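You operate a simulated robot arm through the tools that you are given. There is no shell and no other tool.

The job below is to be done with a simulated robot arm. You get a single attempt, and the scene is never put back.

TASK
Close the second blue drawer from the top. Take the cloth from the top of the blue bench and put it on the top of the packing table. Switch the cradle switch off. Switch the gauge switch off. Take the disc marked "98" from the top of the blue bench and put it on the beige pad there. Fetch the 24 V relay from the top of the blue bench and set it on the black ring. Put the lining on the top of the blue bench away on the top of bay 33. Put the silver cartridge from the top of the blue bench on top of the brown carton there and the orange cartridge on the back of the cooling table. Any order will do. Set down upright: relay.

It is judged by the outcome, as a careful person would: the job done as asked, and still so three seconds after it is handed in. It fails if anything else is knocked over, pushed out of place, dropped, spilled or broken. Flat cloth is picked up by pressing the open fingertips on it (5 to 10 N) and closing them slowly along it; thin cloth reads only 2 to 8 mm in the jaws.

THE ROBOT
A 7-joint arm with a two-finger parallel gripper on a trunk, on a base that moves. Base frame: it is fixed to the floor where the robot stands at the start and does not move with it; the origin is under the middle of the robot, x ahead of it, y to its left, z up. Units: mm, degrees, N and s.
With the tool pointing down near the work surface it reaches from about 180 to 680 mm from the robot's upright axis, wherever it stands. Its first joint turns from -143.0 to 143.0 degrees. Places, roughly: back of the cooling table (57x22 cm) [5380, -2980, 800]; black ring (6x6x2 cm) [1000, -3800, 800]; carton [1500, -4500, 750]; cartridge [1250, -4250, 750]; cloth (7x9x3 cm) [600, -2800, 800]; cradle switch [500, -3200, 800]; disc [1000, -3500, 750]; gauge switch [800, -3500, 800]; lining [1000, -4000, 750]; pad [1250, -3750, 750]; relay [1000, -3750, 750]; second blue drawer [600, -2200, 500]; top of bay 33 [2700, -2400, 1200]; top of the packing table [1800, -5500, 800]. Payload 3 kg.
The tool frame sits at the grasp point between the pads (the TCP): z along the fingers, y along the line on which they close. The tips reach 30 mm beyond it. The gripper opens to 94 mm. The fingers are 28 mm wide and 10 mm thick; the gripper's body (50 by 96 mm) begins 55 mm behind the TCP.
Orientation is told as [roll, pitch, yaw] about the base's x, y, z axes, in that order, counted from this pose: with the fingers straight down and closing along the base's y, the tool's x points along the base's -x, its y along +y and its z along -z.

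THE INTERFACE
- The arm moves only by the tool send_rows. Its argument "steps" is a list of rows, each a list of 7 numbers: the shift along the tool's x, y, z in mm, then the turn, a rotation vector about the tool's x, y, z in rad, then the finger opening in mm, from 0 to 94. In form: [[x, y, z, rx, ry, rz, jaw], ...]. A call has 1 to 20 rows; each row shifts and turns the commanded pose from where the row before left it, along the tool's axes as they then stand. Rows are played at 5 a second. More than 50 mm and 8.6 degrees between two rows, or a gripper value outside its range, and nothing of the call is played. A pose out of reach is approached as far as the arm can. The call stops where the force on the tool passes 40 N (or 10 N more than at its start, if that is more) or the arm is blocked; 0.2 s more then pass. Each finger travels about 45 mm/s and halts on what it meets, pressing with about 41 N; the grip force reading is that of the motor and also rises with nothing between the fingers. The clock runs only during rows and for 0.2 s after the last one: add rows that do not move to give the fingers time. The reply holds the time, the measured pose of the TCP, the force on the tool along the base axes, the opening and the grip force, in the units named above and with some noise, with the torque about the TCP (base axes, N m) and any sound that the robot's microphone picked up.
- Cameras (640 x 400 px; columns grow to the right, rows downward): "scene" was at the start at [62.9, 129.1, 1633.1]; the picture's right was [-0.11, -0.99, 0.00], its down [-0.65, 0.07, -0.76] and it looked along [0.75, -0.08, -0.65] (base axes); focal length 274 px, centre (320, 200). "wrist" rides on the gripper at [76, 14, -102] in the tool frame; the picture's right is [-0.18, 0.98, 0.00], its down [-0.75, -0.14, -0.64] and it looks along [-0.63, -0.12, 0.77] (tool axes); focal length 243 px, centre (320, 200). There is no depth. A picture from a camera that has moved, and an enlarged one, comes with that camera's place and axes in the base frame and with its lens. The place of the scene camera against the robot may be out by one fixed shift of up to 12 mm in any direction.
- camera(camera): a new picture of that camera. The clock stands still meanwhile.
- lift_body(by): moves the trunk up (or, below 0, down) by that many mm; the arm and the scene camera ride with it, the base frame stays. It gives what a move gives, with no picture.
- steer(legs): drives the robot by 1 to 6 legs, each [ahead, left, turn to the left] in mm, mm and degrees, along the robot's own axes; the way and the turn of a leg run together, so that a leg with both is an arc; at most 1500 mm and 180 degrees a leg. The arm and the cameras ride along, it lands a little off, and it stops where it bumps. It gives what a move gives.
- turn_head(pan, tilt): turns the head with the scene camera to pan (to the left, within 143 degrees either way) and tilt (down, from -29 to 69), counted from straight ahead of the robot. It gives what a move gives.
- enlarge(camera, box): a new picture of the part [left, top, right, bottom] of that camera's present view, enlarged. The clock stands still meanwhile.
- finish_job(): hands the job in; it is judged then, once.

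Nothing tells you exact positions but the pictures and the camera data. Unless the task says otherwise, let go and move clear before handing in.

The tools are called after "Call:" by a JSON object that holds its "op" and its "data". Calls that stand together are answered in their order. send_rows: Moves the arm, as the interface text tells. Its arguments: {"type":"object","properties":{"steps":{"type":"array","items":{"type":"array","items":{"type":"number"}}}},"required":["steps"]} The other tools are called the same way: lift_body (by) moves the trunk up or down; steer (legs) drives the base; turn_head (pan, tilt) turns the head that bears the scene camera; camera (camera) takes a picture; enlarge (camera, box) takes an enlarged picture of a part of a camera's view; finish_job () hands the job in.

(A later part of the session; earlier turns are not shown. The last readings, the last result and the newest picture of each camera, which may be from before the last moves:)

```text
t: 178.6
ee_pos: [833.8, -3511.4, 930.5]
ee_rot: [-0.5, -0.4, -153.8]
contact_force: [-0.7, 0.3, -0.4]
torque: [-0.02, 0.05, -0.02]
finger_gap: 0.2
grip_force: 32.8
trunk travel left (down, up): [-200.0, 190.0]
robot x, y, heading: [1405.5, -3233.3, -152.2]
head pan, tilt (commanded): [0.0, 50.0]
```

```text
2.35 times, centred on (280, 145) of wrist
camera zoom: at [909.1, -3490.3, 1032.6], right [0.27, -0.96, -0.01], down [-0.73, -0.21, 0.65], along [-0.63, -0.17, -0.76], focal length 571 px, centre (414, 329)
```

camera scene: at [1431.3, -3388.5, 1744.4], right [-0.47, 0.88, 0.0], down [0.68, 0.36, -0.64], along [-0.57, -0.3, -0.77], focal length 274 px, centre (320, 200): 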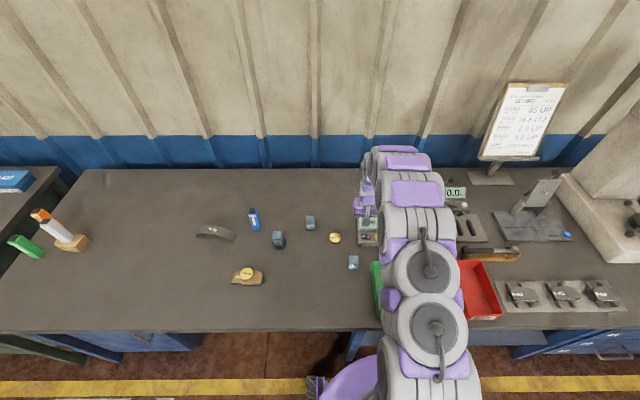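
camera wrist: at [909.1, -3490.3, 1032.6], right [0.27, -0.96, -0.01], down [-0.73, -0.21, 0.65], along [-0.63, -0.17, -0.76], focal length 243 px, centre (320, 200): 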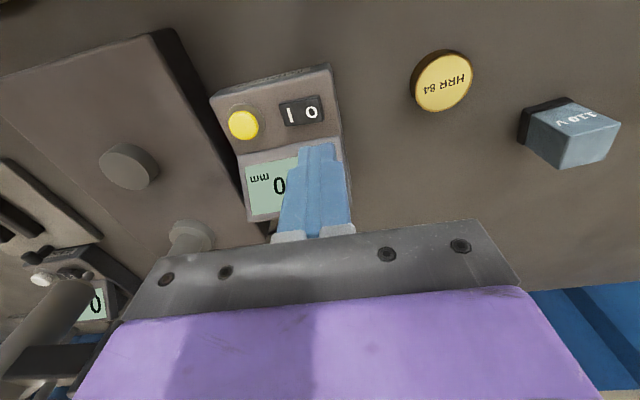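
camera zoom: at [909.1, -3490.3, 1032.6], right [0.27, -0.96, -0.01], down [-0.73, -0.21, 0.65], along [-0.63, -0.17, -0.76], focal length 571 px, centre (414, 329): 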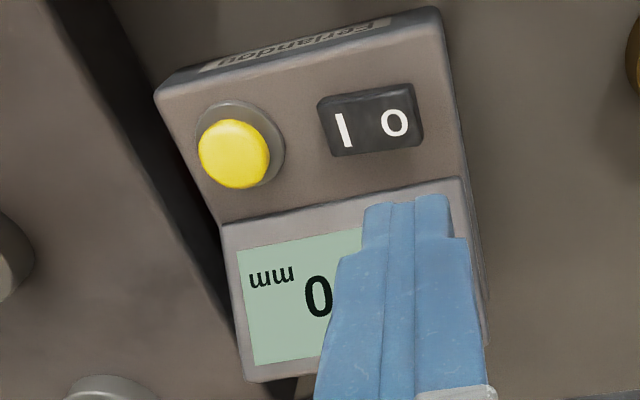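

Positioning precisely over the "O" half (x +5, y −4.5) and lowering close.

Call:
{"op": "send_rows", "data": {"steps": [[5, -4.5, 20, 0, 0, 0, 0], [0, 0, 25, 0, 0, 0, 0], [0, 0, 13, 0, 0, 0, 0], [0, 0, 4, 0, 0, 0, 0], [0, 0, 2, 0, 0, 0, 0], [0, 0, 0, 0, 0, 0, 0]]}}

Call:
{"op": "enlarge", "data": {"camera": "wrist", "box": [200, 60, 400, 230]}}

```text
t: 179.8
ee_pos: [838.6, -3504.7, 870.8]
ee_rot: [-0.4, -0.7, -153.7]
contact_force: [12.9, -0.7, 27.3]
torque: [0.25, -0.6, -0.12]
finger_gap: 0.1
grip_force: 33.4
trunk travel left (down, up): [-200.0, 190.0]
robot x, y, heading: [1406.2, -3234.1, -151.9]
head pan, tilt (commanded): [0.0, 50.0]
stopped in row 6: the force on the tool passed its limit at 42 N (the readings are from after the stop); the commanded pose is now the measured one
```

```text
2.35 times, centred on (300, 145) of wrist
camera zoom: at [912.5, -3483.0, 973.1], right [0.27, -0.96, 0.0], down [-0.73, -0.21, 0.65], along [-0.63, -0.17, -0.76], focal length 571 px, centre (367, 329)
```

zoom: 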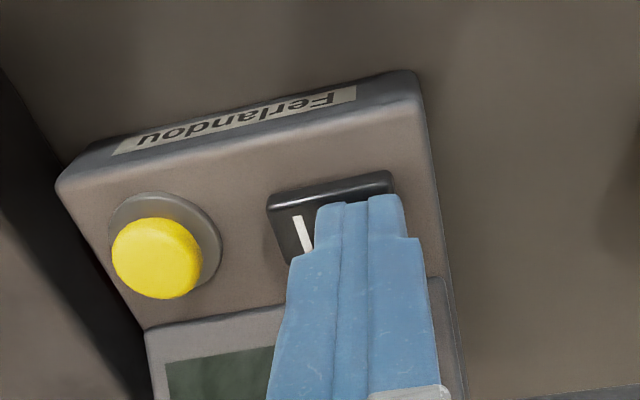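

The display has gone dark — the gauge is switched off. Withdrawing upward and checking.

Call:
{"op": "send_rows", "data": {"steps": [[0, 0, -10, 0, 0, 0, 0], [0, 0, -30, 0, 0, 0, 0], [0, 0, -45, 0, 0, 0, 0], [0, 0, -45, 0, 0, 0, 0], [40, 0, -45, 0, 0, 0, 0], [40, 0, -45, 0, 0, 0, 0], [0, 0, 0, 0, 0, 0, 0]]}}

Call:
{"op": "camera", "data": {"camera": "wrist"}}

Call:
{"op": "camera", "data": {"camera": "scene"}}

```text
refused: row 5 steps farther than a row can; nothing moved
```

```text
taken
camera wrist: at [912.5, -3483.0, 973.1], right [0.27, -0.96, 0.0], down [-0.73, -0.21, 0.65], along [-0.63, -0.17, -0.76], focal length 243 px, centre (320, 200)
```

wrist: 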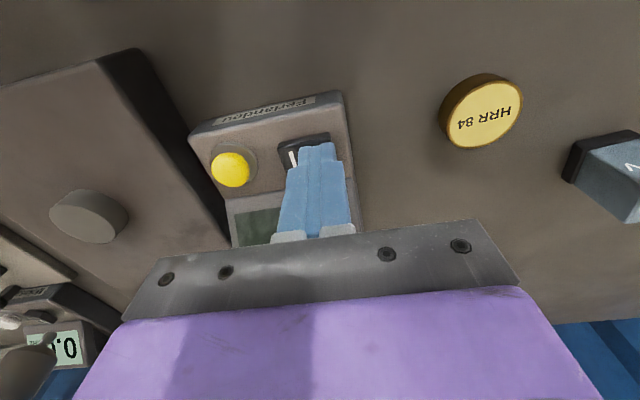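

```text
taken
camera scene: at [1437.0, -3384.1, 1745.0], right [-0.47, 0.88, 0.0], down [0.68, 0.36, -0.64], along [-0.57, -0.3, -0.77], focal length 274 px, centre (320, 200)
```

scene: 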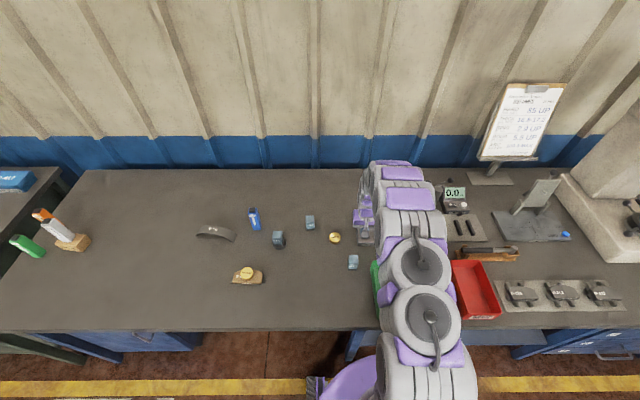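

Call:
{"op": "send_rows", "data": {"steps": [[0, 0, -10, 0, 0, 0, 0], [0, 0, -30, 0, 0, 0, 0], [0, 0, -45, 0, 0, 0, 0], [0, 0, -45, 0, 0, 0, 0], [30, 0, -35, 0, 0, 0, 0], [30, 0, -35, 0, 0, 0, 0], [0, 0, 0, 0, 0, 0, 0]]}}

Call:
{"op": "camera", "data": {"camera": "wrist"}}

Call:
{"op": "enlarge", "data": {"camera": "scene", "box": [340, 170, 440, 260]}}

```text
t: 181.4
ee_pos: [891.5, -3478.6, 1065.0]
ee_rot: [-0.4, -0.6, -153.7]
contact_force: [0.2, -0.7, 0.6]
torque: [0.0, 0.03, 0.02]
finger_gap: 0.0
grip_force: 32.8
trunk travel left (down, up): [-200.0, 190.0]
robot x, y, heading: [1401.6, -3233.3, -152.3]
head pan, tilt (commanded): [0.0, 50.0]
```

```text
taken
camera wrist: at [966.5, -3456.8, 1167.7], right [0.27, -0.96, 0.0], down [-0.73, -0.21, 0.65], along [-0.63, -0.17, -0.76], focal length 243 px, centre (320, 200)
```

wrist: 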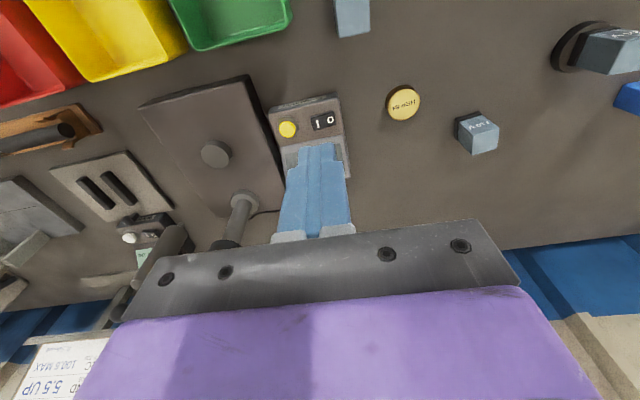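

```text
4.44 times, centred on (390, 215) of scene
camera zoom: at [1428.4, -3385.0, 1744.6], right [-0.47, 0.88, 0.0], down [0.68, 0.36, -0.64], along [-0.57, -0.3, -0.77], focal length 1220 px, centre (9, 133)
```

zoom: 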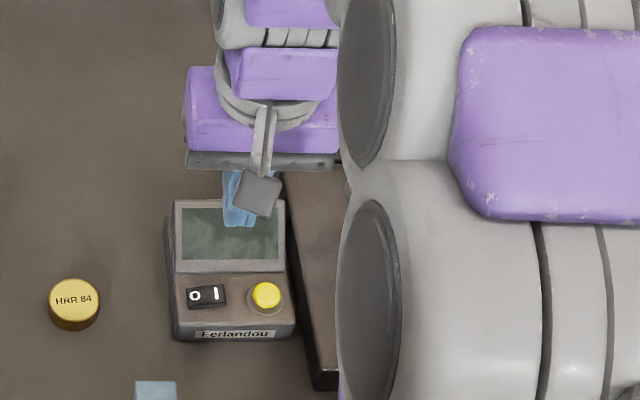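

The gauge is off. Now on to the cradle console: sliding right about 490 mm and looking.

Call:
{"op": "steer", "data": {"legs": [[-60, 0, 0], [0, -490, 0], [55, 0, 0]]}}

Call:
{"op": "turn_head", "data": {"pan": 12, "tilt": 45}}

Call:
{"op": "camera", "data": {"camera": "scene"}}

Call:
{"op": "camera", "data": {"camera": "wrist"}}

```text
t: 185.4
ee_pos: [664.5, -3034.4, 1064.6]
ee_rot: [-0.3, -0.6, -154.6]
contact_force: [-0.8, -0.8, 0.1]
torque: [0.0, 0.01, 0.01]
finger_gap: 0.0
grip_force: 32.9
trunk travel left (down, up): [-200.0, 190.0]
robot x, y, heading: [1183.8, -2793.9, -152.7]
head pan, tilt (commanded): [0.0, 50.0]
```

```text
t: 186.2
ee_pos: [666.5, -3030.6, 1065.9]
ee_rot: [-0.2, -0.6, -154.7]
contact_force: [-0.4, 0.5, -0.1]
torque: [-0.02, 0.0, -0.02]
finger_gap: 0.0
grip_force: 33.3
trunk travel left (down, up): [-200.0, 190.0]
robot x, y, heading: [1185.5, -2794.4, -153.1]
head pan, tilt (commanded): [12.0, 45.0]
```

```text
taken
camera scene: at [1205.4, -2951.5, 1752.7], right [-0.63, 0.78, -0.01], down [0.55, 0.44, -0.71], along [-0.55, -0.45, -0.71], focal length 274 px, centre (320, 200)
```

scene: 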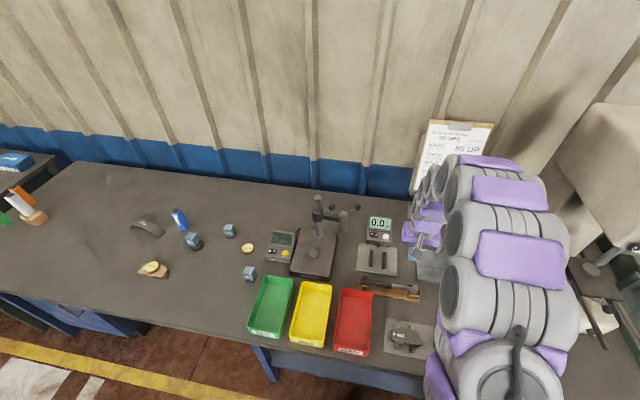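

```text
taken
camera wrist: at [742.6, -3010.1, 1168.8], right [0.25, -0.97, 0.0], down [-0.73, -0.19, 0.65], along [-0.63, -0.16, -0.76], focal length 243 px, centre (320, 200)
```

wrist: 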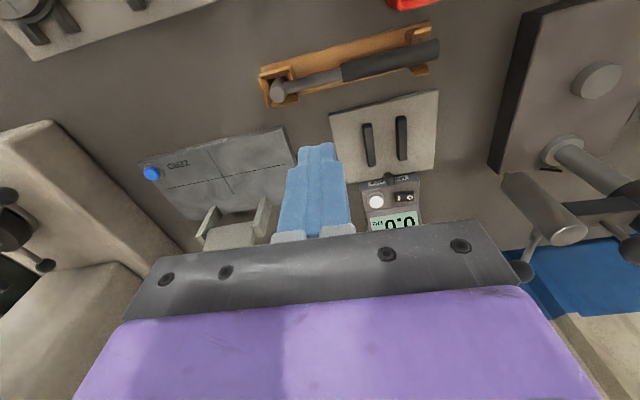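

Call:
{"op": "enlarge", "data": {"camera": "scene", "box": [300, 190, 420, 290]}}

Call:
{"op": "enlarge", "data": {"camera": "wrist", "box": [330, 80, 530, 240]}}

```text
4.00 times, centred on (360, 240) of scene
camera zoom: at [1205.4, -2951.5, 1752.7], right [-0.63, 0.78, -0.01], down [0.55, 0.44, -0.71], along [-0.55, -0.45, -0.71], focal length 1098 px, centre (160, 40)
```

zoom: 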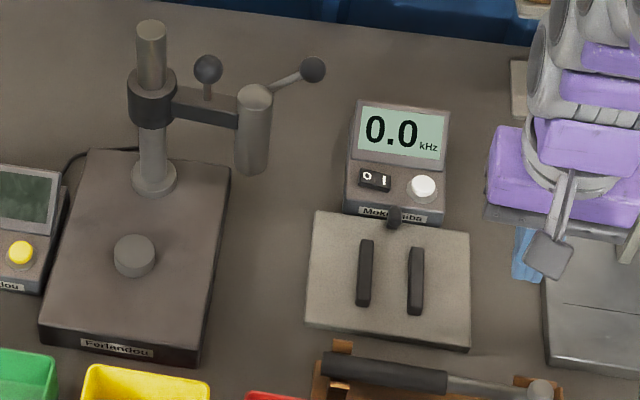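

```text
2.50 times, centred on (430, 160) of wrist
camera zoom: at [742.6, -3010.1, 1168.8], right [0.25, -0.97, 0.0], down [-0.73, -0.19, 0.65], along [-0.63, -0.16, -0.76], focal length 606 px, centre (45, 300)
```

zoom: 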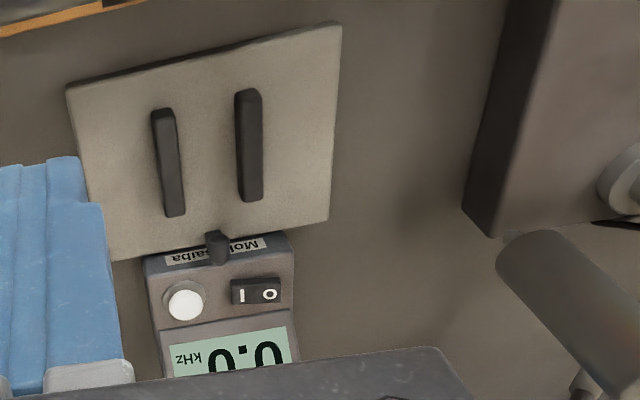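

The cradle console has an identical rocker ("O" on the left) at about (516,-3233). It's far back, so I'll tilt the tool 35° forward and approach low, keeping clear of the gauge-stand knob at (572,-3287,1012).

Call:
{"op": "steer", "data": {"legs": [[25, 40, 0]]}}

Call:
{"op": "send_rows", "data": {"steps": [[0, 0, 0, 0, -0.1222, 0, 0], [0, 0, 0, 0, -0.1222, 0, 0], [0, 0, 0, 0, -0.1222, 0, 0], [0, 0, 0, 0, -0.1222, 0, 0], [0, 0, 0, 0, -0.1222, 0, 0], [0, 0, 0, 0, 0, 0, 0]]}}

Call:
{"op": "camera", "data": {"camera": "wrist"}}

Call:
{"op": "camera", "data": {"camera": "scene"}}

```text
t: 187.1
ee_pos: [652.7, -3063.2, 1065.9]
ee_rot: [0.5, -0.7, -154.8]
contact_force: [-0.9, 0.1, -1.2]
torque: [-0.04, -0.02, -0.05]
finger_gap: 0.0
grip_force: 33.2
trunk travel left (down, up): [-200.0, 190.0]
robot x, y, heading: [1175.3, -2838.3, -153.0]
head pan, tilt (commanded): [12.0, 45.0]
```

```text
t: 188.5
ee_pos: [665.9, -3082.7, 1067.3]
ee_rot: [-0.9, -35.8, -154.1]
contact_force: [1.4, -0.4, -0.6]
torque: [0.06, 0.02, -0.04]
finger_gap: 0.1
grip_force: 32.5
trunk travel left (down, up): [-200.0, 190.0]
robot x, y, heading: [1177.7, -2840.9, -152.7]
head pan, tilt (commanded): [12.0, 45.0]
```

```text
taken
camera wrist: at [782.3, -3042.4, 1106.5], right [0.29, -0.95, 0.1], down [-0.27, 0.02, 0.96], along [-0.92, -0.3, -0.25], focal length 243 px, centre (320, 200)
```

wrist: 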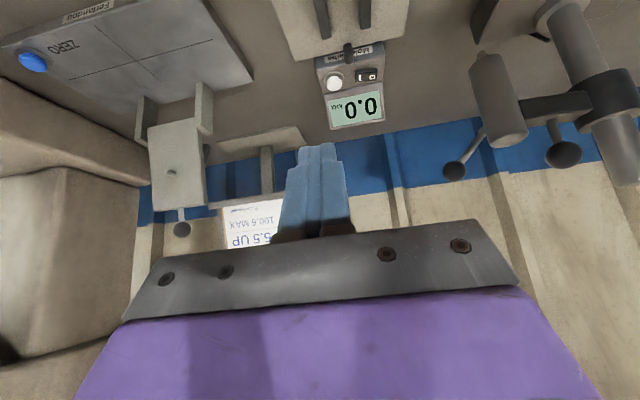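

```text
taken
camera scene: at [1215.4, -3024.5, 1749.8], right [-0.63, 0.78, 0.01], down [0.55, 0.45, -0.7], along [-0.55, -0.44, -0.71], focal length 274 px, centre (320, 200)
```

scene: 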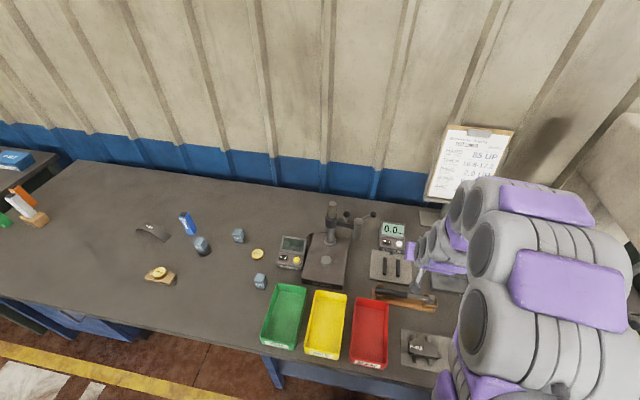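

Call:
{"op": "enlarge", "data": {"camera": "wrist", "box": [270, 20, 430, 140]}}

```text
3.33 times, centred on (350, 80) of wrist
camera zoom: at [782.3, -3042.4, 1106.5], right [0.29, -0.95, 0.1], down [-0.27, 0.02, 0.96], along [-0.92, -0.3, -0.25], focal length 809 px, centre (220, 600)
```

zoom: 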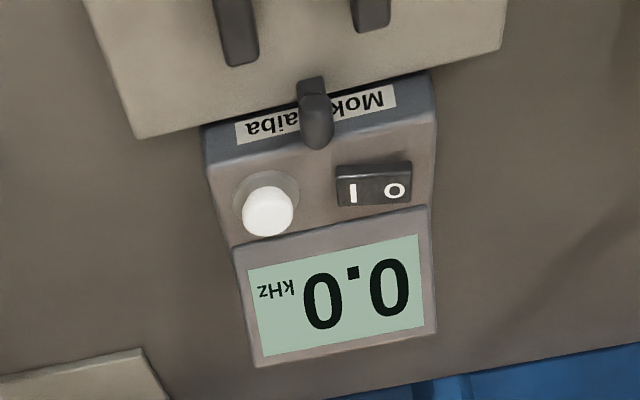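

O confirmed at (514,-3234). Moving to a hover point 60 mm in front of it.

Call:
{"op": "send_rows", "data": {"steps": [[-3.7, 12, 31.8, 0, 0, 0, 0], [-3.7, 12, 31.8, 0, 0, 0, 0], [-3.7, 12, 31.8, 0, 0, 0, 0], [-3.7, 12, 31.8, 0, 0, 0, 0], [-3.7, 12, 31.8, 0, 0, 0, 0], [-3.7, 12, 31.8, 0, 0, 0, 0], [0, 0, 0, 0, 0, 0, 0]]}}

Call:
{"op": "camera", "data": {"camera": "wrist"}}

Call:
{"op": "enlarge", "data": {"camera": "scene", "box": [290, 180, 470, 320]}}

```text
t: 190.1
ee_pos: [577.3, -3198.1, 925.8]
ee_rot: [-0.6, -36.0, -154.4]
contact_force: [1.0, 0.0, 0.8]
torque: [0.0, -0.01, -0.01]
finger_gap: 0.0
grip_force: 33.1
trunk travel left (down, up): [-200.0, 190.0]
robot x, y, heading: [1177.6, -2836.7, -152.7]
head pan, tilt (commanded): [12.0, 45.0]
```

```text
taken
camera wrist: at [693.9, -3158.6, 964.7], right [0.28, -0.95, 0.1], down [-0.27, 0.02, 0.96], along [-0.92, -0.3, -0.25], focal length 243 px, centre (320, 200)
```

wrist: 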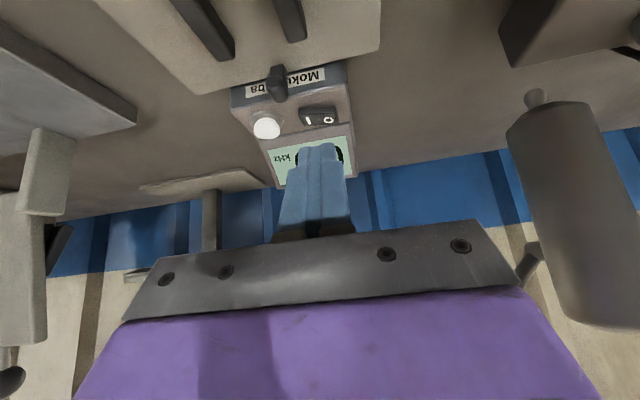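

```text
2.86 times, centred on (380, 250) of scene
camera zoom: at [1211.6, -3017.8, 1750.6], right [-0.63, 0.78, 0.01], down [0.55, 0.45, -0.7], along [-0.55, -0.44, -0.71], focal length 784 px, centre (149, 57)
```

zoom: 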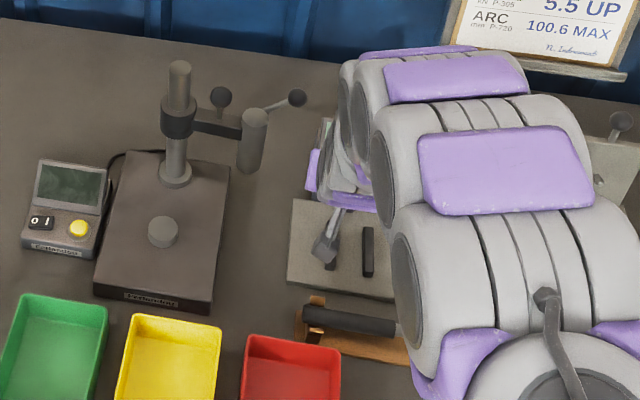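

Clearance looks fine. Moving in to hover about 15 mm above the "O" side.

Call:
{"op": "send_rows", "data": {"steps": [[-8.7, 2.4, 22.4, 0, 0, 0, 0], [-8.7, 2.4, 22.4, 0, 0, 0, 0], [-8.7, 2.4, 22.4, 0, 0, 0, 0], [0, 0, 0, 0, 0, 0, 0]]}}

Call:
{"op": "enlarge", "data": {"camera": "wrist", "box": [220, 80, 420, 240]}}

Call:
{"op": "enlarge", "data": {"camera": "scene", "box": [330, 190, 430, 270]}}

```text
t: 191.1
ee_pos: [522.4, -3225.7, 888.4]
ee_rot: [-0.1, -35.8, -154.7]
contact_force: [-0.2, 1.0, 0.2]
torque: [0.0, -0.02, 0.03]
finger_gap: 0.2
grip_force: 33.1
trunk travel left (down, up): [-200.0, 190.0]
robot x, y, heading: [1177.5, -2833.2, -152.9]
head pan, tilt (commanded): [12.0, 45.0]
```

```text
2.50 times, centred on (320, 160) of wrist
camera zoom: at [637.3, -3185.9, 927.0], right [0.28, -0.95, 0.11], down [-0.27, 0.03, 0.96], along [-0.92, -0.3, -0.25], focal length 606 px, centre (320, 300)
```

zoom: 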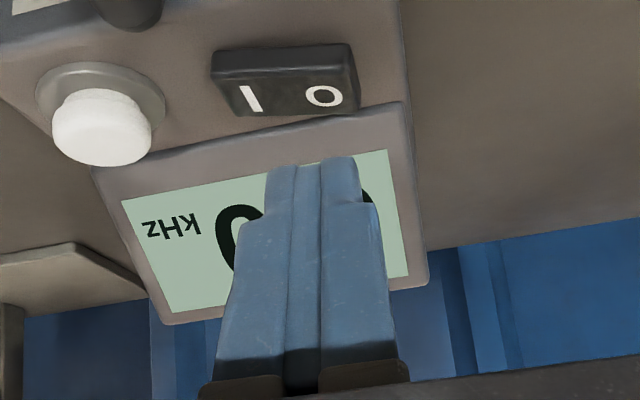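

```text
5.00 times, centred on (380, 230) of scene
camera zoom: at [1207.2, -3011.1, 1751.1], right [-0.63, 0.78, 0.0], down [0.55, 0.45, -0.7], along [-0.55, -0.44, -0.71], focal length 1372 px, centre (20, 50)
```

zoom: 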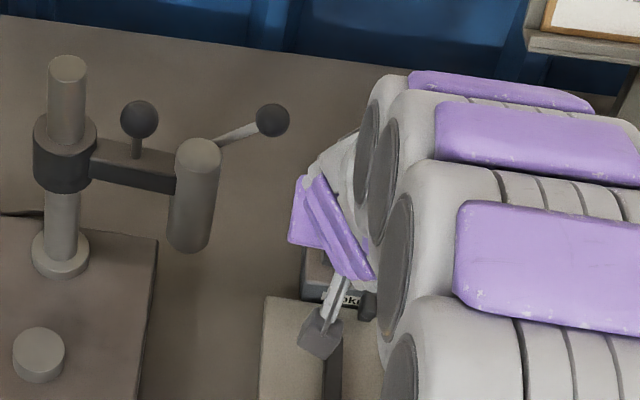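

Aligned within a few mm. I'll shift 6 mm left and press straight down in 2 mm steps until the switch flips.

Call:
{"op": "send_rows", "data": {"steps": [[1.3, 5.8, 3.9, 0, 0, 0, 0], [1.17, 0, 1.62, 0, 0, 0, 0], [1.17, 0, 1.62, 0, 0, 0, 0], [1.17, 0, 1.62, 0, 0, 0, 0], [1.17, 0, 1.62, 0, 0, 0, 0], [1.17, 0, 1.62, 0, 0, 0, 0], [1.17, 0, 1.62, 0, 0, 0, 0], [1.17, 0, 1.62, 0, 0, 0, 0], [1.17, 0, 1.62, 0, 0, 0, 0]]}}

Call:
{"op": "enlarge", "data": {"camera": "wrist", "box": [220, 80, 420, 240]}}

```text
t: 193.1
ee_pos: [523.1, -3231.5, 872.4]
ee_rot: [-0.2, -36.5, -154.5]
contact_force: [16.4, 3.5, 21.2]
torque: [0.17, -0.32, -0.06]
finger_gap: 0.0
grip_force: 33.1
trunk travel left (down, up): [-200.0, 190.0]
robot x, y, heading: [1181.0, -2839.1, -153.1]
head pan, tilt (commanded): [12.0, 45.0]
stopped in row 9: the force on the tool passed its limit at 42 N (the readings are from after the stop); the commanded pose is now the measured one
```

```text
2.50 times, centred on (320, 160) of wrist
camera zoom: at [639.4, -3191.2, 910.6], right [0.29, -0.95, 0.11], down [-0.26, 0.03, 0.96], along [-0.92, -0.31, -0.24], focal length 606 px, centre (320, 300)
```

zoom: 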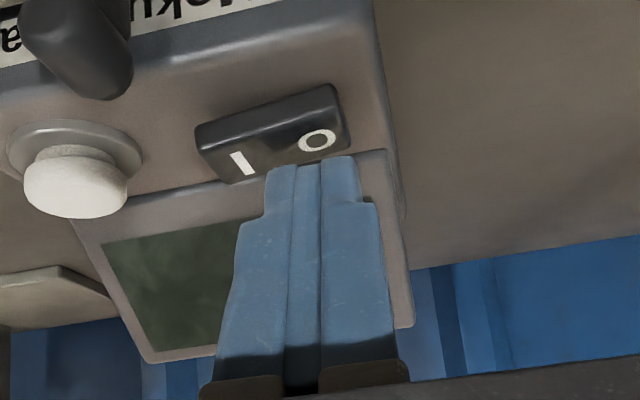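

The cradle display has gone dark — it's off. Withdrawing along the same path (up, back, then up).

Call:
{"op": "send_rows", "data": {"steps": [[-5.8, 0, -8, 0, 0, 0, 0], [-8, 0, -11, 0, 0, 0, 0], [20, 0, -22, 0, 0, 0, 0], [24, -2, -18, 0, 0, 0, 0], [20, -5, -35, 0, 0, 0, 0], [3.7, -12, -31.8, 0, 0, 0, 0], [3.7, -12, -31.8, 0, 0, 0, 0], [3.7, -12, -31.8, 0, 0, 0, 0], [0, 0, 0, 0, 0, 0, 0]]}}

Call:
{"op": "camera", "data": {"camera": "wrist"}}

Call:
{"op": "enlarge", "data": {"camera": "scene", "box": [250, 180, 450, 320]}}

```text
t: 195.1
ee_pos: [647.0, -3122.2, 985.5]
ee_rot: [-0.2, -36.3, -154.6]
contact_force: [-0.4, -0.1, -0.1]
torque: [-0.03, 0.01, 0.0]
finger_gap: 0.1
grip_force: 32.9
trunk travel left (down, up): [-200.0, 190.0]
robot x, y, heading: [1177.6, -2835.8, -152.9]
head pan, tilt (commanded): [12.0, 45.0]
```

```text
taken
camera wrist: at [764.0, -3082.5, 1023.3], right [0.29, -0.95, 0.11], down [-0.26, 0.03, 0.96], along [-0.92, -0.3, -0.24], focal length 243 px, centre (320, 200)
```

wrist: 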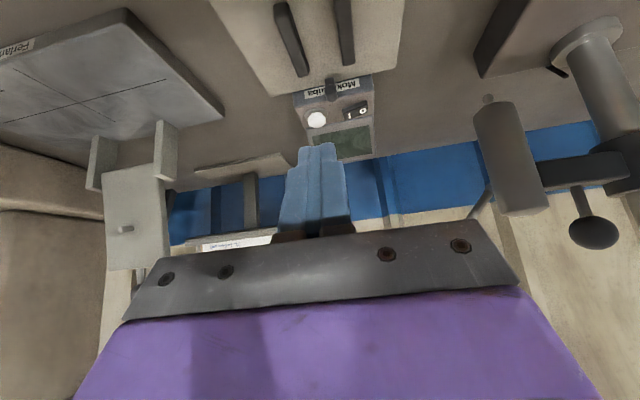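

```text
2.86 times, centred on (350, 250) of scene
camera zoom: at [1205.0, -3006.5, 1751.5], right [-0.63, 0.78, 0.0], down [0.55, 0.45, -0.7], along [-0.55, -0.44, -0.71], focal length 784 px, centre (234, 57)
```

zoom: 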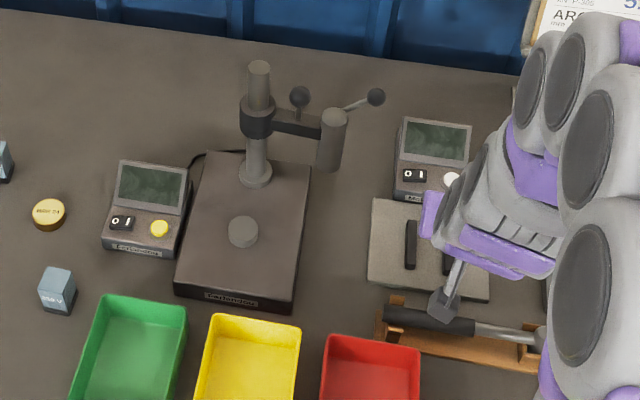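

Both displays are dark. I'll raise the arm, return the tool to vertical, and go back to the lining.

Call:
{"op": "send_rows", "data": {"steps": [[-20, 0, -33, 0, 0, 0, 0], [-20, 0, -33, 0, 0, 0, 0], [0, 0, 0, 0, 0.1257, 0, 0], [0, 0, 0, 0, 0.1257, 0, 20], [0, 0, 0, 0, 0.1257, 0, 40], [0, 0, 0, 0, 0.1257, 0, 60], [0, 0, 0, 0, 0.1257, 0, 80], [30, 0, 0, 0, 0, 0, 90], [30, 0, 0, 0, 0, 0, 94], [0, 0, 0, 0, 0, 0, 94]]}}

Call:
{"op": "steer", "data": {"legs": [[-80, 0, 0], [0, 1000, 0], [60, 0, 0]]}}

Call:
{"op": "turn_head", "data": {"pan": 0, "tilt": 50}}

Call:
{"op": "camera", "data": {"camera": "scene"}}

Call:
{"op": "camera", "data": {"camera": "wrist"}}

```text
t: 197.3
ee_pos: [710.2, -3095.5, 1063.9]
ee_rot: [-0.3, -0.4, -154.7]
contact_force: [0.0, 0.2, -0.3]
torque: [-0.03, 0.01, -0.01]
finger_gap: 94.0
grip_force: 0.0
trunk travel left (down, up): [-200.0, 190.0]
robot x, y, heading: [1173.9, -2840.1, -153.1]
head pan, tilt (commanded): [12.0, 45.0]
```

```text
t: 203.8
ee_pos: [1186.0, -3984.3, 1062.2]
ee_rot: [-0.3, -0.2, -154.8]
contact_force: [-0.7, -0.4, 0.3]
torque: [0.03, -0.02, 0.02]
finger_gap: 94.1
grip_force: 0.0
trunk travel left (down, up): [-200.0, 190.0]
robot x, y, heading: [1656.1, -3724.5, -153.1]
head pan, tilt (commanded): [12.0, 45.0]
```

```text
t: 204.5
ee_pos: [1187.3, -3981.8, 1063.4]
ee_rot: [-0.2, -0.4, -154.8]
contact_force: [0.7, 0.0, -0.2]
torque: [0.04, -0.01, -0.01]
finger_gap: 94.0
grip_force: 0.1
trunk travel left (down, up): [-200.0, 190.0]
robot x, y, heading: [1655.0, -3726.6, -153.0]
head pan, tilt (commanded): [0.0, 50.0]
```

```text
taken
camera scene: at [1678.1, -3880.7, 1744.5], right [-0.45, 0.89, 0.0], down [0.68, 0.35, -0.64], along [-0.57, -0.29, -0.77], focal length 274 px, centre (320, 200)
```

scene: 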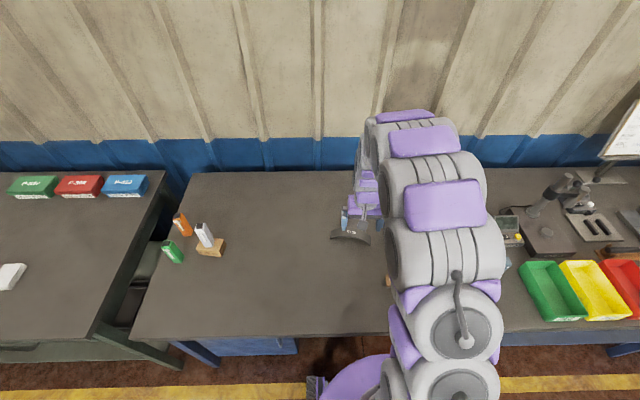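

```text
taken
camera wrist: at [1263.1, -3962.2, 1166.2], right [0.25, -0.97, 0.0], down [-0.74, -0.19, 0.65], along [-0.63, -0.16, -0.76], focal length 243 px, centre (320, 200)
```

wrist: 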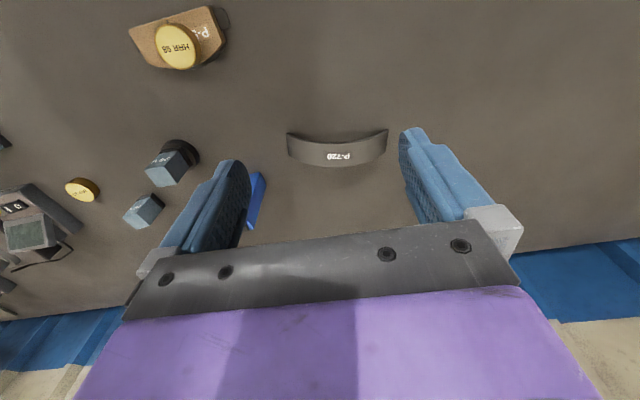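

Back at the lining. I'll zoom in to see how it sits.

Call:
{"op": "enlarge", "data": {"camera": "wrist", "box": [270, 100, 410, 190]}}

Call:
{"op": "enlarge", "data": {"camera": "scene", "box": [310, 200, 390, 260]}}

```text
4.44 times, centred on (340, 145) of wrist
camera zoom: at [1263.1, -3962.2, 1166.2], right [0.25, -0.97, 0.0], down [-0.74, -0.19, 0.65], along [-0.63, -0.16, -0.76], focal length 1078 px, centre (231, 444)
```

zoom: 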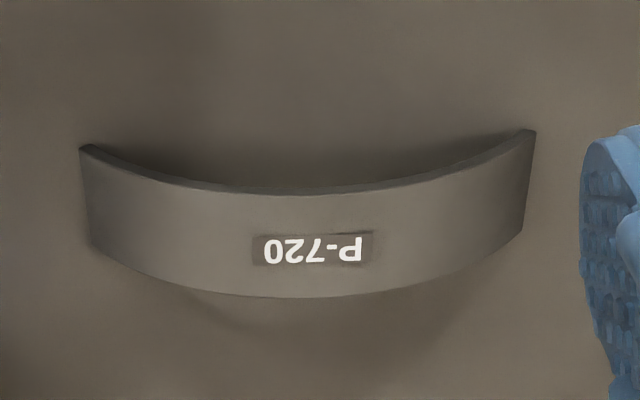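

```text
6.67 times, centred on (350, 230) of scene
camera zoom: at [1678.1, -3880.7, 1744.5], right [-0.45, 0.89, 0.0], down [0.68, 0.35, -0.64], along [-0.57, -0.29, -0.77], focal length 1829 px, centre (120, 0)
```

zoom: 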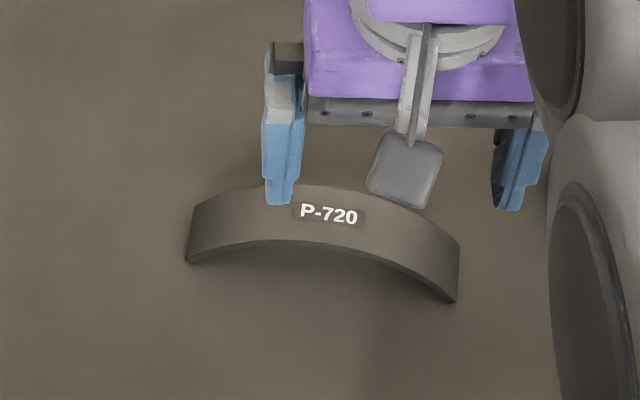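

The lining is an arch about 160 mm long, 40 mm wide and 40 mm high. I'll rotate the tool so the fingers close across its 40 mm width, at its middle.

Call:
{"op": "send_rows", "data": {"steps": [[0, 0, 0, 0, 0, -0.143, 80], [0, 0, 0, 0, 0, -0.143, 80], [0, 0, 0, 0, 0, -0.143, 80], [0, 0, 0, 0, 0, -0.143, 80], [0, 0, 0, 0, 0, -0.143, 80], [0, 0, 0, 0, 0, -0.143, 80], [0, 0, 0, 0, 0, -0.143, 80], [0, 0, 0, 0, 0, -0.143, 80], [0, 0, 0, 0, 0, -0.143, 80], [0, 0, 0, 0, 0, -0.143, 80], [-7, -35, 0, 0, 0, 0, 80], [-7, -35, 0, 0, 0, 0, 80], [-6, -36, 0, 0, 0, 0, 80], [0, 0, 30, 0, 0, 0, 80], [0, 0, 40, 0, 0, 0, 80], [0, 0, 30, 0, 0, 0, 80], [0, 0, 0, 0, 0, 0, 80]]}}

Call:
{"op": "camera", "data": {"camera": "wrist"}}

Call:
{"op": "camera", "data": {"camera": "scene"}}

```text
t: 208.1
ee_pos: [1090.5, -4030.0, 962.9]
ee_rot: [-0.5, 0.0, -73.0]
contact_force: [0.6, -0.1, -0.4]
torque: [0.01, 0.0, -0.01]
finger_gap: 80.0
grip_force: 0.0
trunk travel left (down, up): [-200.0, 190.0]
robot x, y, heading: [1652.3, -3726.5, -153.1]
head pan, tilt (commanded): [0.0, 50.0]
```

```text
taken
camera wrist: at [1082.2, -3952.0, 1066.1], right [0.99, 0.11, -0.01], down [0.09, -0.76, 0.64], along [0.07, -0.64, -0.77], focal length 243 px, centre (320, 200)
```

wrist: 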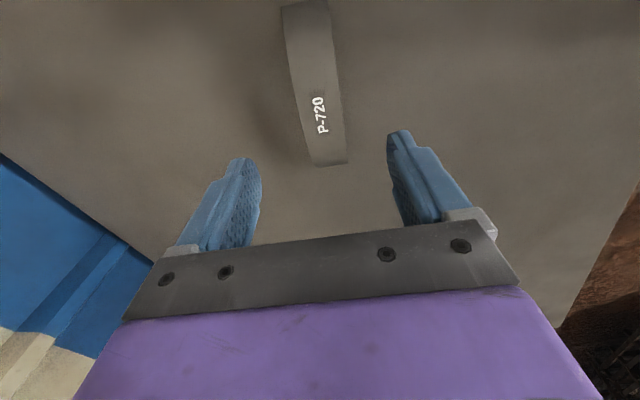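

```text
taken
camera scene: at [1675.8, -3878.5, 1744.7], right [-0.45, 0.89, 0.0], down [0.68, 0.35, -0.64], along [-0.57, -0.29, -0.77], focal length 274 px, centre (320, 200)
```

scene: 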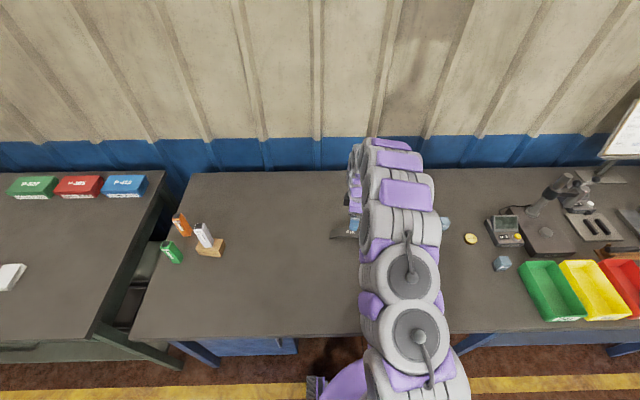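

Call:
{"op": "enlarge", "data": {"camera": "wrist", "box": [220, 0, 420, 180]}}

```text
2.22 times, centred on (320, 90) of wrist
camera zoom: at [1082.2, -3952.0, 1066.1], right [0.99, 0.11, -0.01], down [0.09, -0.76, 0.64], along [0.07, -0.64, -0.77], focal length 539 px, centre (320, 444)
```

zoom: 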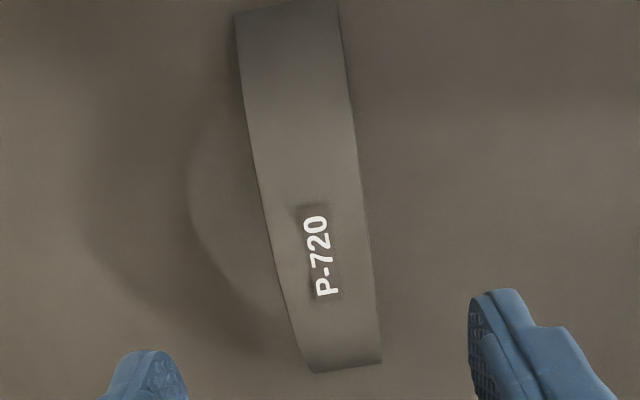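

Lining's middle is at z≈847, nearly aligned. I'll fine-adjust, lower the fingers around it, and check.

Call:
{"op": "send_rows", "data": {"steps": [[-6, -2.2, 30, 0, 0, 0.029, 76], [0, 0, 35, 0, 0, 0, 74], [0, 0, 30, 0, 0, 0, 72], [0, 0, 14, 0, 0, 0, 70], [0, 0, 5, 0, 0, 0, 70], [0, 0, 0, 0, 0, 0, 70]]}}

Call:
{"op": "camera", "data": {"camera": "wrist"}}

Call:
{"op": "enlarge", "data": {"camera": "scene", "box": [310, 190, 410, 260]}}

```text
t: 209.5
ee_pos: [1090.6, -4038.6, 851.2]
ee_rot: [-0.4, 0.1, -74.5]
contact_force: [0.0, -0.8, 0.0]
torque: [-0.01, -0.03, -0.01]
finger_gap: 70.0
grip_force: 0.0
trunk travel left (down, up): [-200.0, 190.0]
robot x, y, heading: [1652.2, -3726.0, -152.8]
head pan, tilt (commanded): [0.0, 50.0]
```

```text
taken
camera wrist: at [1084.4, -3960.0, 953.8], right [1.0, 0.08, -0.01], down [0.07, -0.76, 0.64], along [0.05, -0.64, -0.77], focal length 243 px, centre (320, 200)
```

wrist: 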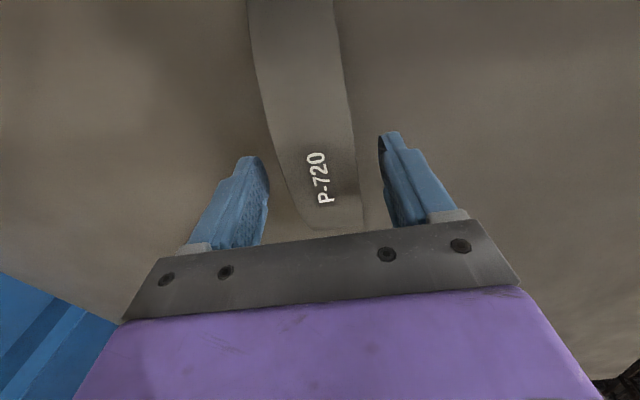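

```text
5.71 times, centred on (360, 225) of scene
camera zoom: at [1675.4, -3878.7, 1744.6], right [-0.45, 0.89, 0.0], down [0.68, 0.35, -0.64], along [-0.57, -0.29, -0.77], focal length 1568 px, centre (91, 57)
```

zoom: 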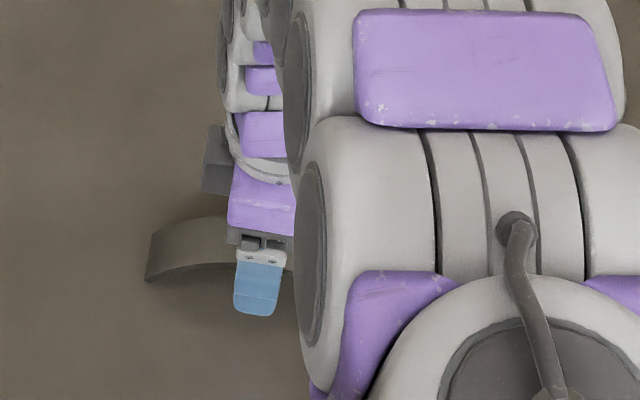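

Fingers straddle the arch's middle. Closing and lifting slowly.

Call:
{"op": "send_rows", "data": {"steps": [[0, 0, 3, 0, 0, 0, 64], [0, 0, 0, 0, 0, 0, 56], [0, 0, 0, 0, 0, 0, 50], [0, 0, 0, 0, 0, 0, 44], [0, 0, 0, 0, 0, 0, 38], [0, 0, 0, 0, 0, 0, 32], [0, 0, 0, 0, 0, 0, 26], [0, 0, 0, 0, 0, 0, 26], [0, 0, -2, 0, 0, 0, 26], [0, 0, -3, 0, 0, 0, 26], [0, 0, -4, 0, 0, 0, 26], [0, 0, -6, 0, 0, 0, 26]]}}

Call:
{"op": "camera", "data": {"camera": "wrist"}}

```text
t: 212.1
ee_pos: [1090.1, -4036.7, 862.2]
ee_rot: [-0.3, 0.0, -74.5]
contact_force: [0.1, -0.4, -0.7]
torque: [0.0, 0.01, 0.0]
finger_gap: 39.4
grip_force: 40.5
trunk travel left (down, up): [-200.0, 190.0]
robot x, y, heading: [1655.3, -3725.3, -153.2]
head pan, tilt (commanded): [0.0, 50.0]
```

```text
taken
camera wrist: at [1083.3, -3959.2, 965.5], right [1.0, 0.08, -0.01], down [0.07, -0.76, 0.64], along [0.05, -0.64, -0.77], focal length 243 px, centre (320, 200)
```

wrist: 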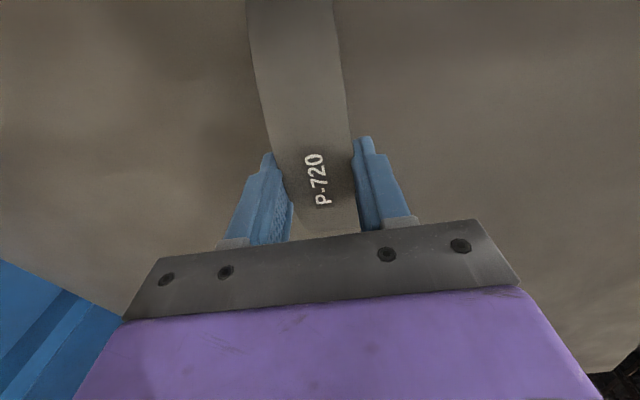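

Held at 39 mm. Lifting further.

Call:
{"op": "send_rows", "data": {"steps": [[0, 0, -6, 0, 0, 0, 26], [0, 0, -10, 0, 0, 0, 26], [0, 0, -15, 0, 0, 0, 26], [0, 0, -20, 0, 0, 0, 26], [0, 0, -25, 0, 0, 0, 26], [0, 0, -25, 0, 0, 0, 26], [0, 0, -25, 0, 0, 0, 26], [0, 0, -20, 0, 0, 0, 26], [0, 0, -15, 0, 0, 0, 26], [0, 0, -8, 0, 0, 0, 26], [0, 0, 0, 0, 0, 0, 26]]}}

Call:
{"op": "camera", "data": {"camera": "wrist"}}

Call:
{"op": "camera", "data": {"camera": "scene"}}

```text
t: 214.5
ee_pos: [1089.1, -4036.8, 1031.0]
ee_rot: [-0.5, -0.1, -74.5]
contact_force: [0.3, -0.2, -1.3]
torque: [0.01, 0.02, 0.02]
finger_gap: 39.7
grip_force: 41.4
trunk travel left (down, up): [-200.0, 190.0]
robot x, y, heading: [1655.1, -3727.7, -153.1]
head pan, tilt (commanded): [0.0, 50.0]
```

```text
taken
camera wrist: at [1083.8, -3959.1, 1134.5], right [1.0, 0.08, -0.01], down [0.07, -0.76, 0.64], along [0.05, -0.64, -0.77], focal length 243 px, centre (320, 200)
```

wrist: 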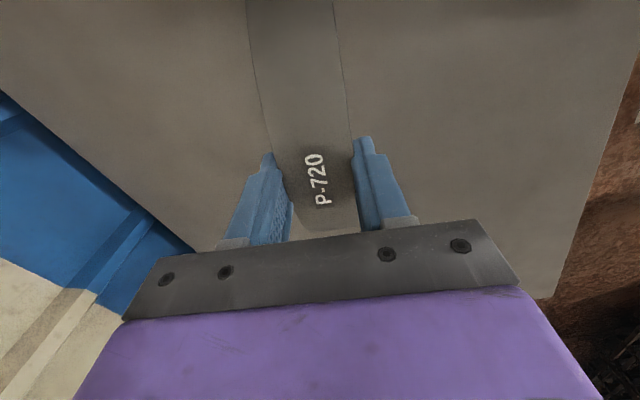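

```text
taken
camera scene: at [1675.5, -3878.6, 1744.6], right [-0.45, 0.89, 0.0], down [0.68, 0.35, -0.64], along [-0.57, -0.29, -0.77], focal length 274 px, centre (320, 200)
```

scene: 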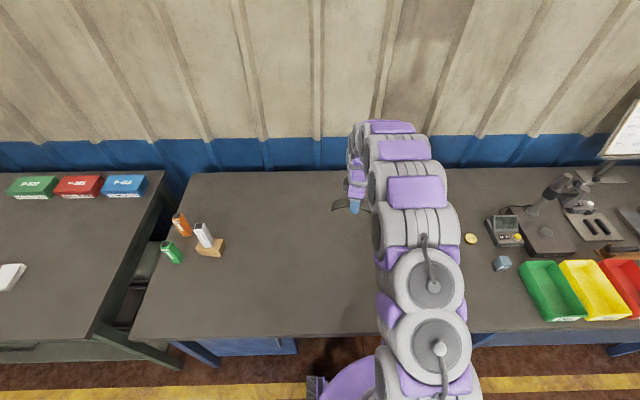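

The lining is securely held. I'll retract the arm toward the body, back away from the bench, and look toward bay 33.

Call:
{"op": "send_rows", "data": {"steps": [[3, 15, 0, 0, 0, 0, 26], [5, 25, 0, 0, 0, 0, 26], [6, 30, 0, 0, 0, 0, 26], [6, 30, 0, 0, 0, 0, 26], [6, 30, 0, 0, 0, 0, 26], [6, 30, 0, 0, 0, 0, 26], [5, 25, 0, 0, 0, 0, 26], [3, 15, 0, 0, 0, 0, 26], [0, 0, 0, 0, 0, 0, 26]]}}

Call:
{"op": "steer", "data": {"legs": [[-350, 0, 0]]}}

Call:
{"op": "turn_head", "data": {"pan": -142, "tilt": 15}}

Call:
{"op": "camera", "data": {"camera": "scene"}}

Call:
{"op": "turn_head", "data": {"pan": 142, "tilt": 15}}

Call:
{"op": "camera", "data": {"camera": "scene"}}

```text
t: 216.5
ee_pos: [1271.8, -3945.3, 1029.1]
ee_rot: [-0.4, -0.1, -74.6]
contact_force: [-0.5, -0.4, -0.2]
torque: [-0.01, 0.04, -0.01]
finger_gap: 39.6
grip_force: 41.2
trunk travel left (down, up): [-200.0, 190.0]
robot x, y, heading: [1654.8, -3723.6, -152.8]
head pan, tilt (commanded): [0.0, 50.0]
```

```text
t: 218.8
ee_pos: [1580.0, -3788.6, 1031.2]
ee_rot: [-0.4, 0.0, -74.9]
contact_force: [0.1, 0.1, -0.6]
torque: [0.02, -0.03, -0.01]
finger_gap: 39.7
grip_force: 41.6
trunk travel left (down, up): [-200.0, 190.0]
robot x, y, heading: [1960.5, -3568.7, -153.6]
head pan, tilt (commanded): [0.0, 50.0]
```

```text
t: 221.0
ee_pos: [1579.9, -3787.2, 1030.6]
ee_rot: [-0.5, 0.0, -74.8]
contact_force: [-0.1, 0.1, -0.7]
torque: [0.0, 0.0, -0.01]
finger_gap: 39.9
grip_force: 41.1
trunk travel left (down, up): [-200.0, 190.0]
robot x, y, heading: [1960.2, -3576.1, -153.4]
head pan, tilt (commanded): [-142.0, 15.0]
```

```text
taken
camera scene: at [2092.6, -3603.5, 1798.8], right [0.9, -0.43, 0.0], down [-0.11, -0.23, -0.97], along [0.41, 0.87, -0.26], focal length 274 px, centre (320, 200)
```

scene: 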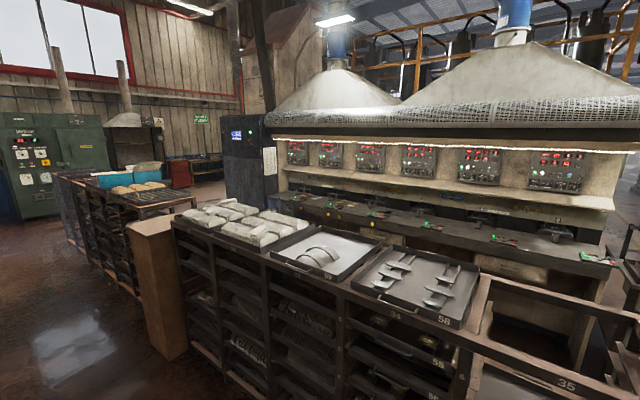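

```text
t: 224.9
ee_pos: [1580.4, -3787.9, 1030.3]
ee_rot: [-0.3, 0.0, -74.9]
contact_force: [0.5, 0.0, -0.9]
torque: [0.02, -0.03, -0.01]
finger_gap: 39.3
grip_force: 40.9
trunk travel left (down, up): [-200.0, 190.0]
robot x, y, heading: [1960.1, -3571.6, -153.4]
head pan, tilt (commanded): [142.0, 15.0]
```

```text
taken
camera scene: at [2144.3, -3706.5, 1798.7], right [-0.2, -0.98, 0.0], down [-0.25, 0.05, -0.97], along [0.95, -0.19, -0.26], focal length 274 px, centre (320, 200)
```

scene: 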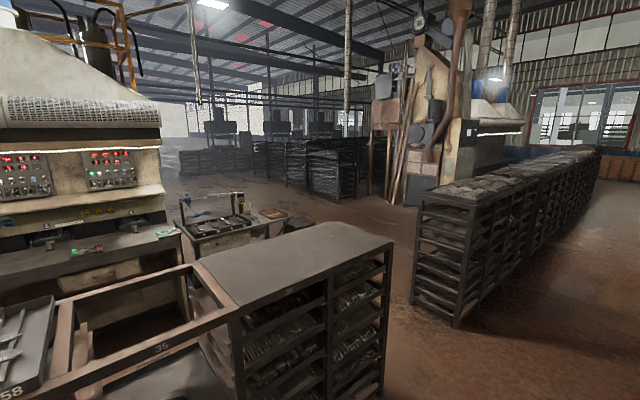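

Call:
{"op": "turn_head", "data": {"pan": -142, "tilt": 20}}

Call:
{"op": "enlarge", "data": {"camera": "scene", "box": [220, 170, 500, 320]}}

Call:
{"op": "enlarge", "data": {"camera": "scene", "box": [160, 150, 400, 300]}}

```text
t: 228.8
ee_pos: [1579.9, -3787.2, 1031.0]
ee_rot: [-0.4, 0.0, -75.0]
contact_force: [-0.1, -0.5, -1.4]
torque: [-0.02, 0.0, 0.0]
finger_gap: 39.8
grip_force: 40.7
trunk travel left (down, up): [-200.0, 190.0]
robot x, y, heading: [1961.6, -3573.7, -153.6]
head pan, tilt (commanded): [-142.0, 20.0]
```

```text
2.29 times, centred on (360, 245) of scene
camera zoom: at [2092.5, -3603.7, 1790.6], right [0.9, -0.43, 0.0], down [-0.14, -0.31, -0.94], along [0.4, 0.85, -0.34], focal length 627 px, centre (229, 97)
```

zoom: 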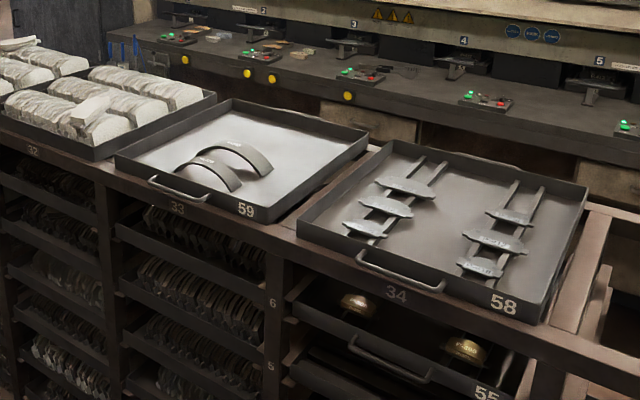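

```text
2.67 times, centred on (280, 225) of scene
camera zoom: at [2092.5, -3603.7, 1790.6], right [0.9, -0.43, 0.0], down [-0.14, -0.31, -0.94], along [0.4, 0.85, -0.34], focal length 732 px, centre (427, 133)
```

zoom: 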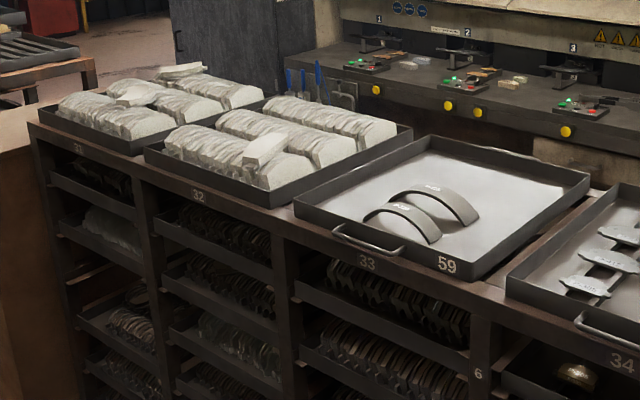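

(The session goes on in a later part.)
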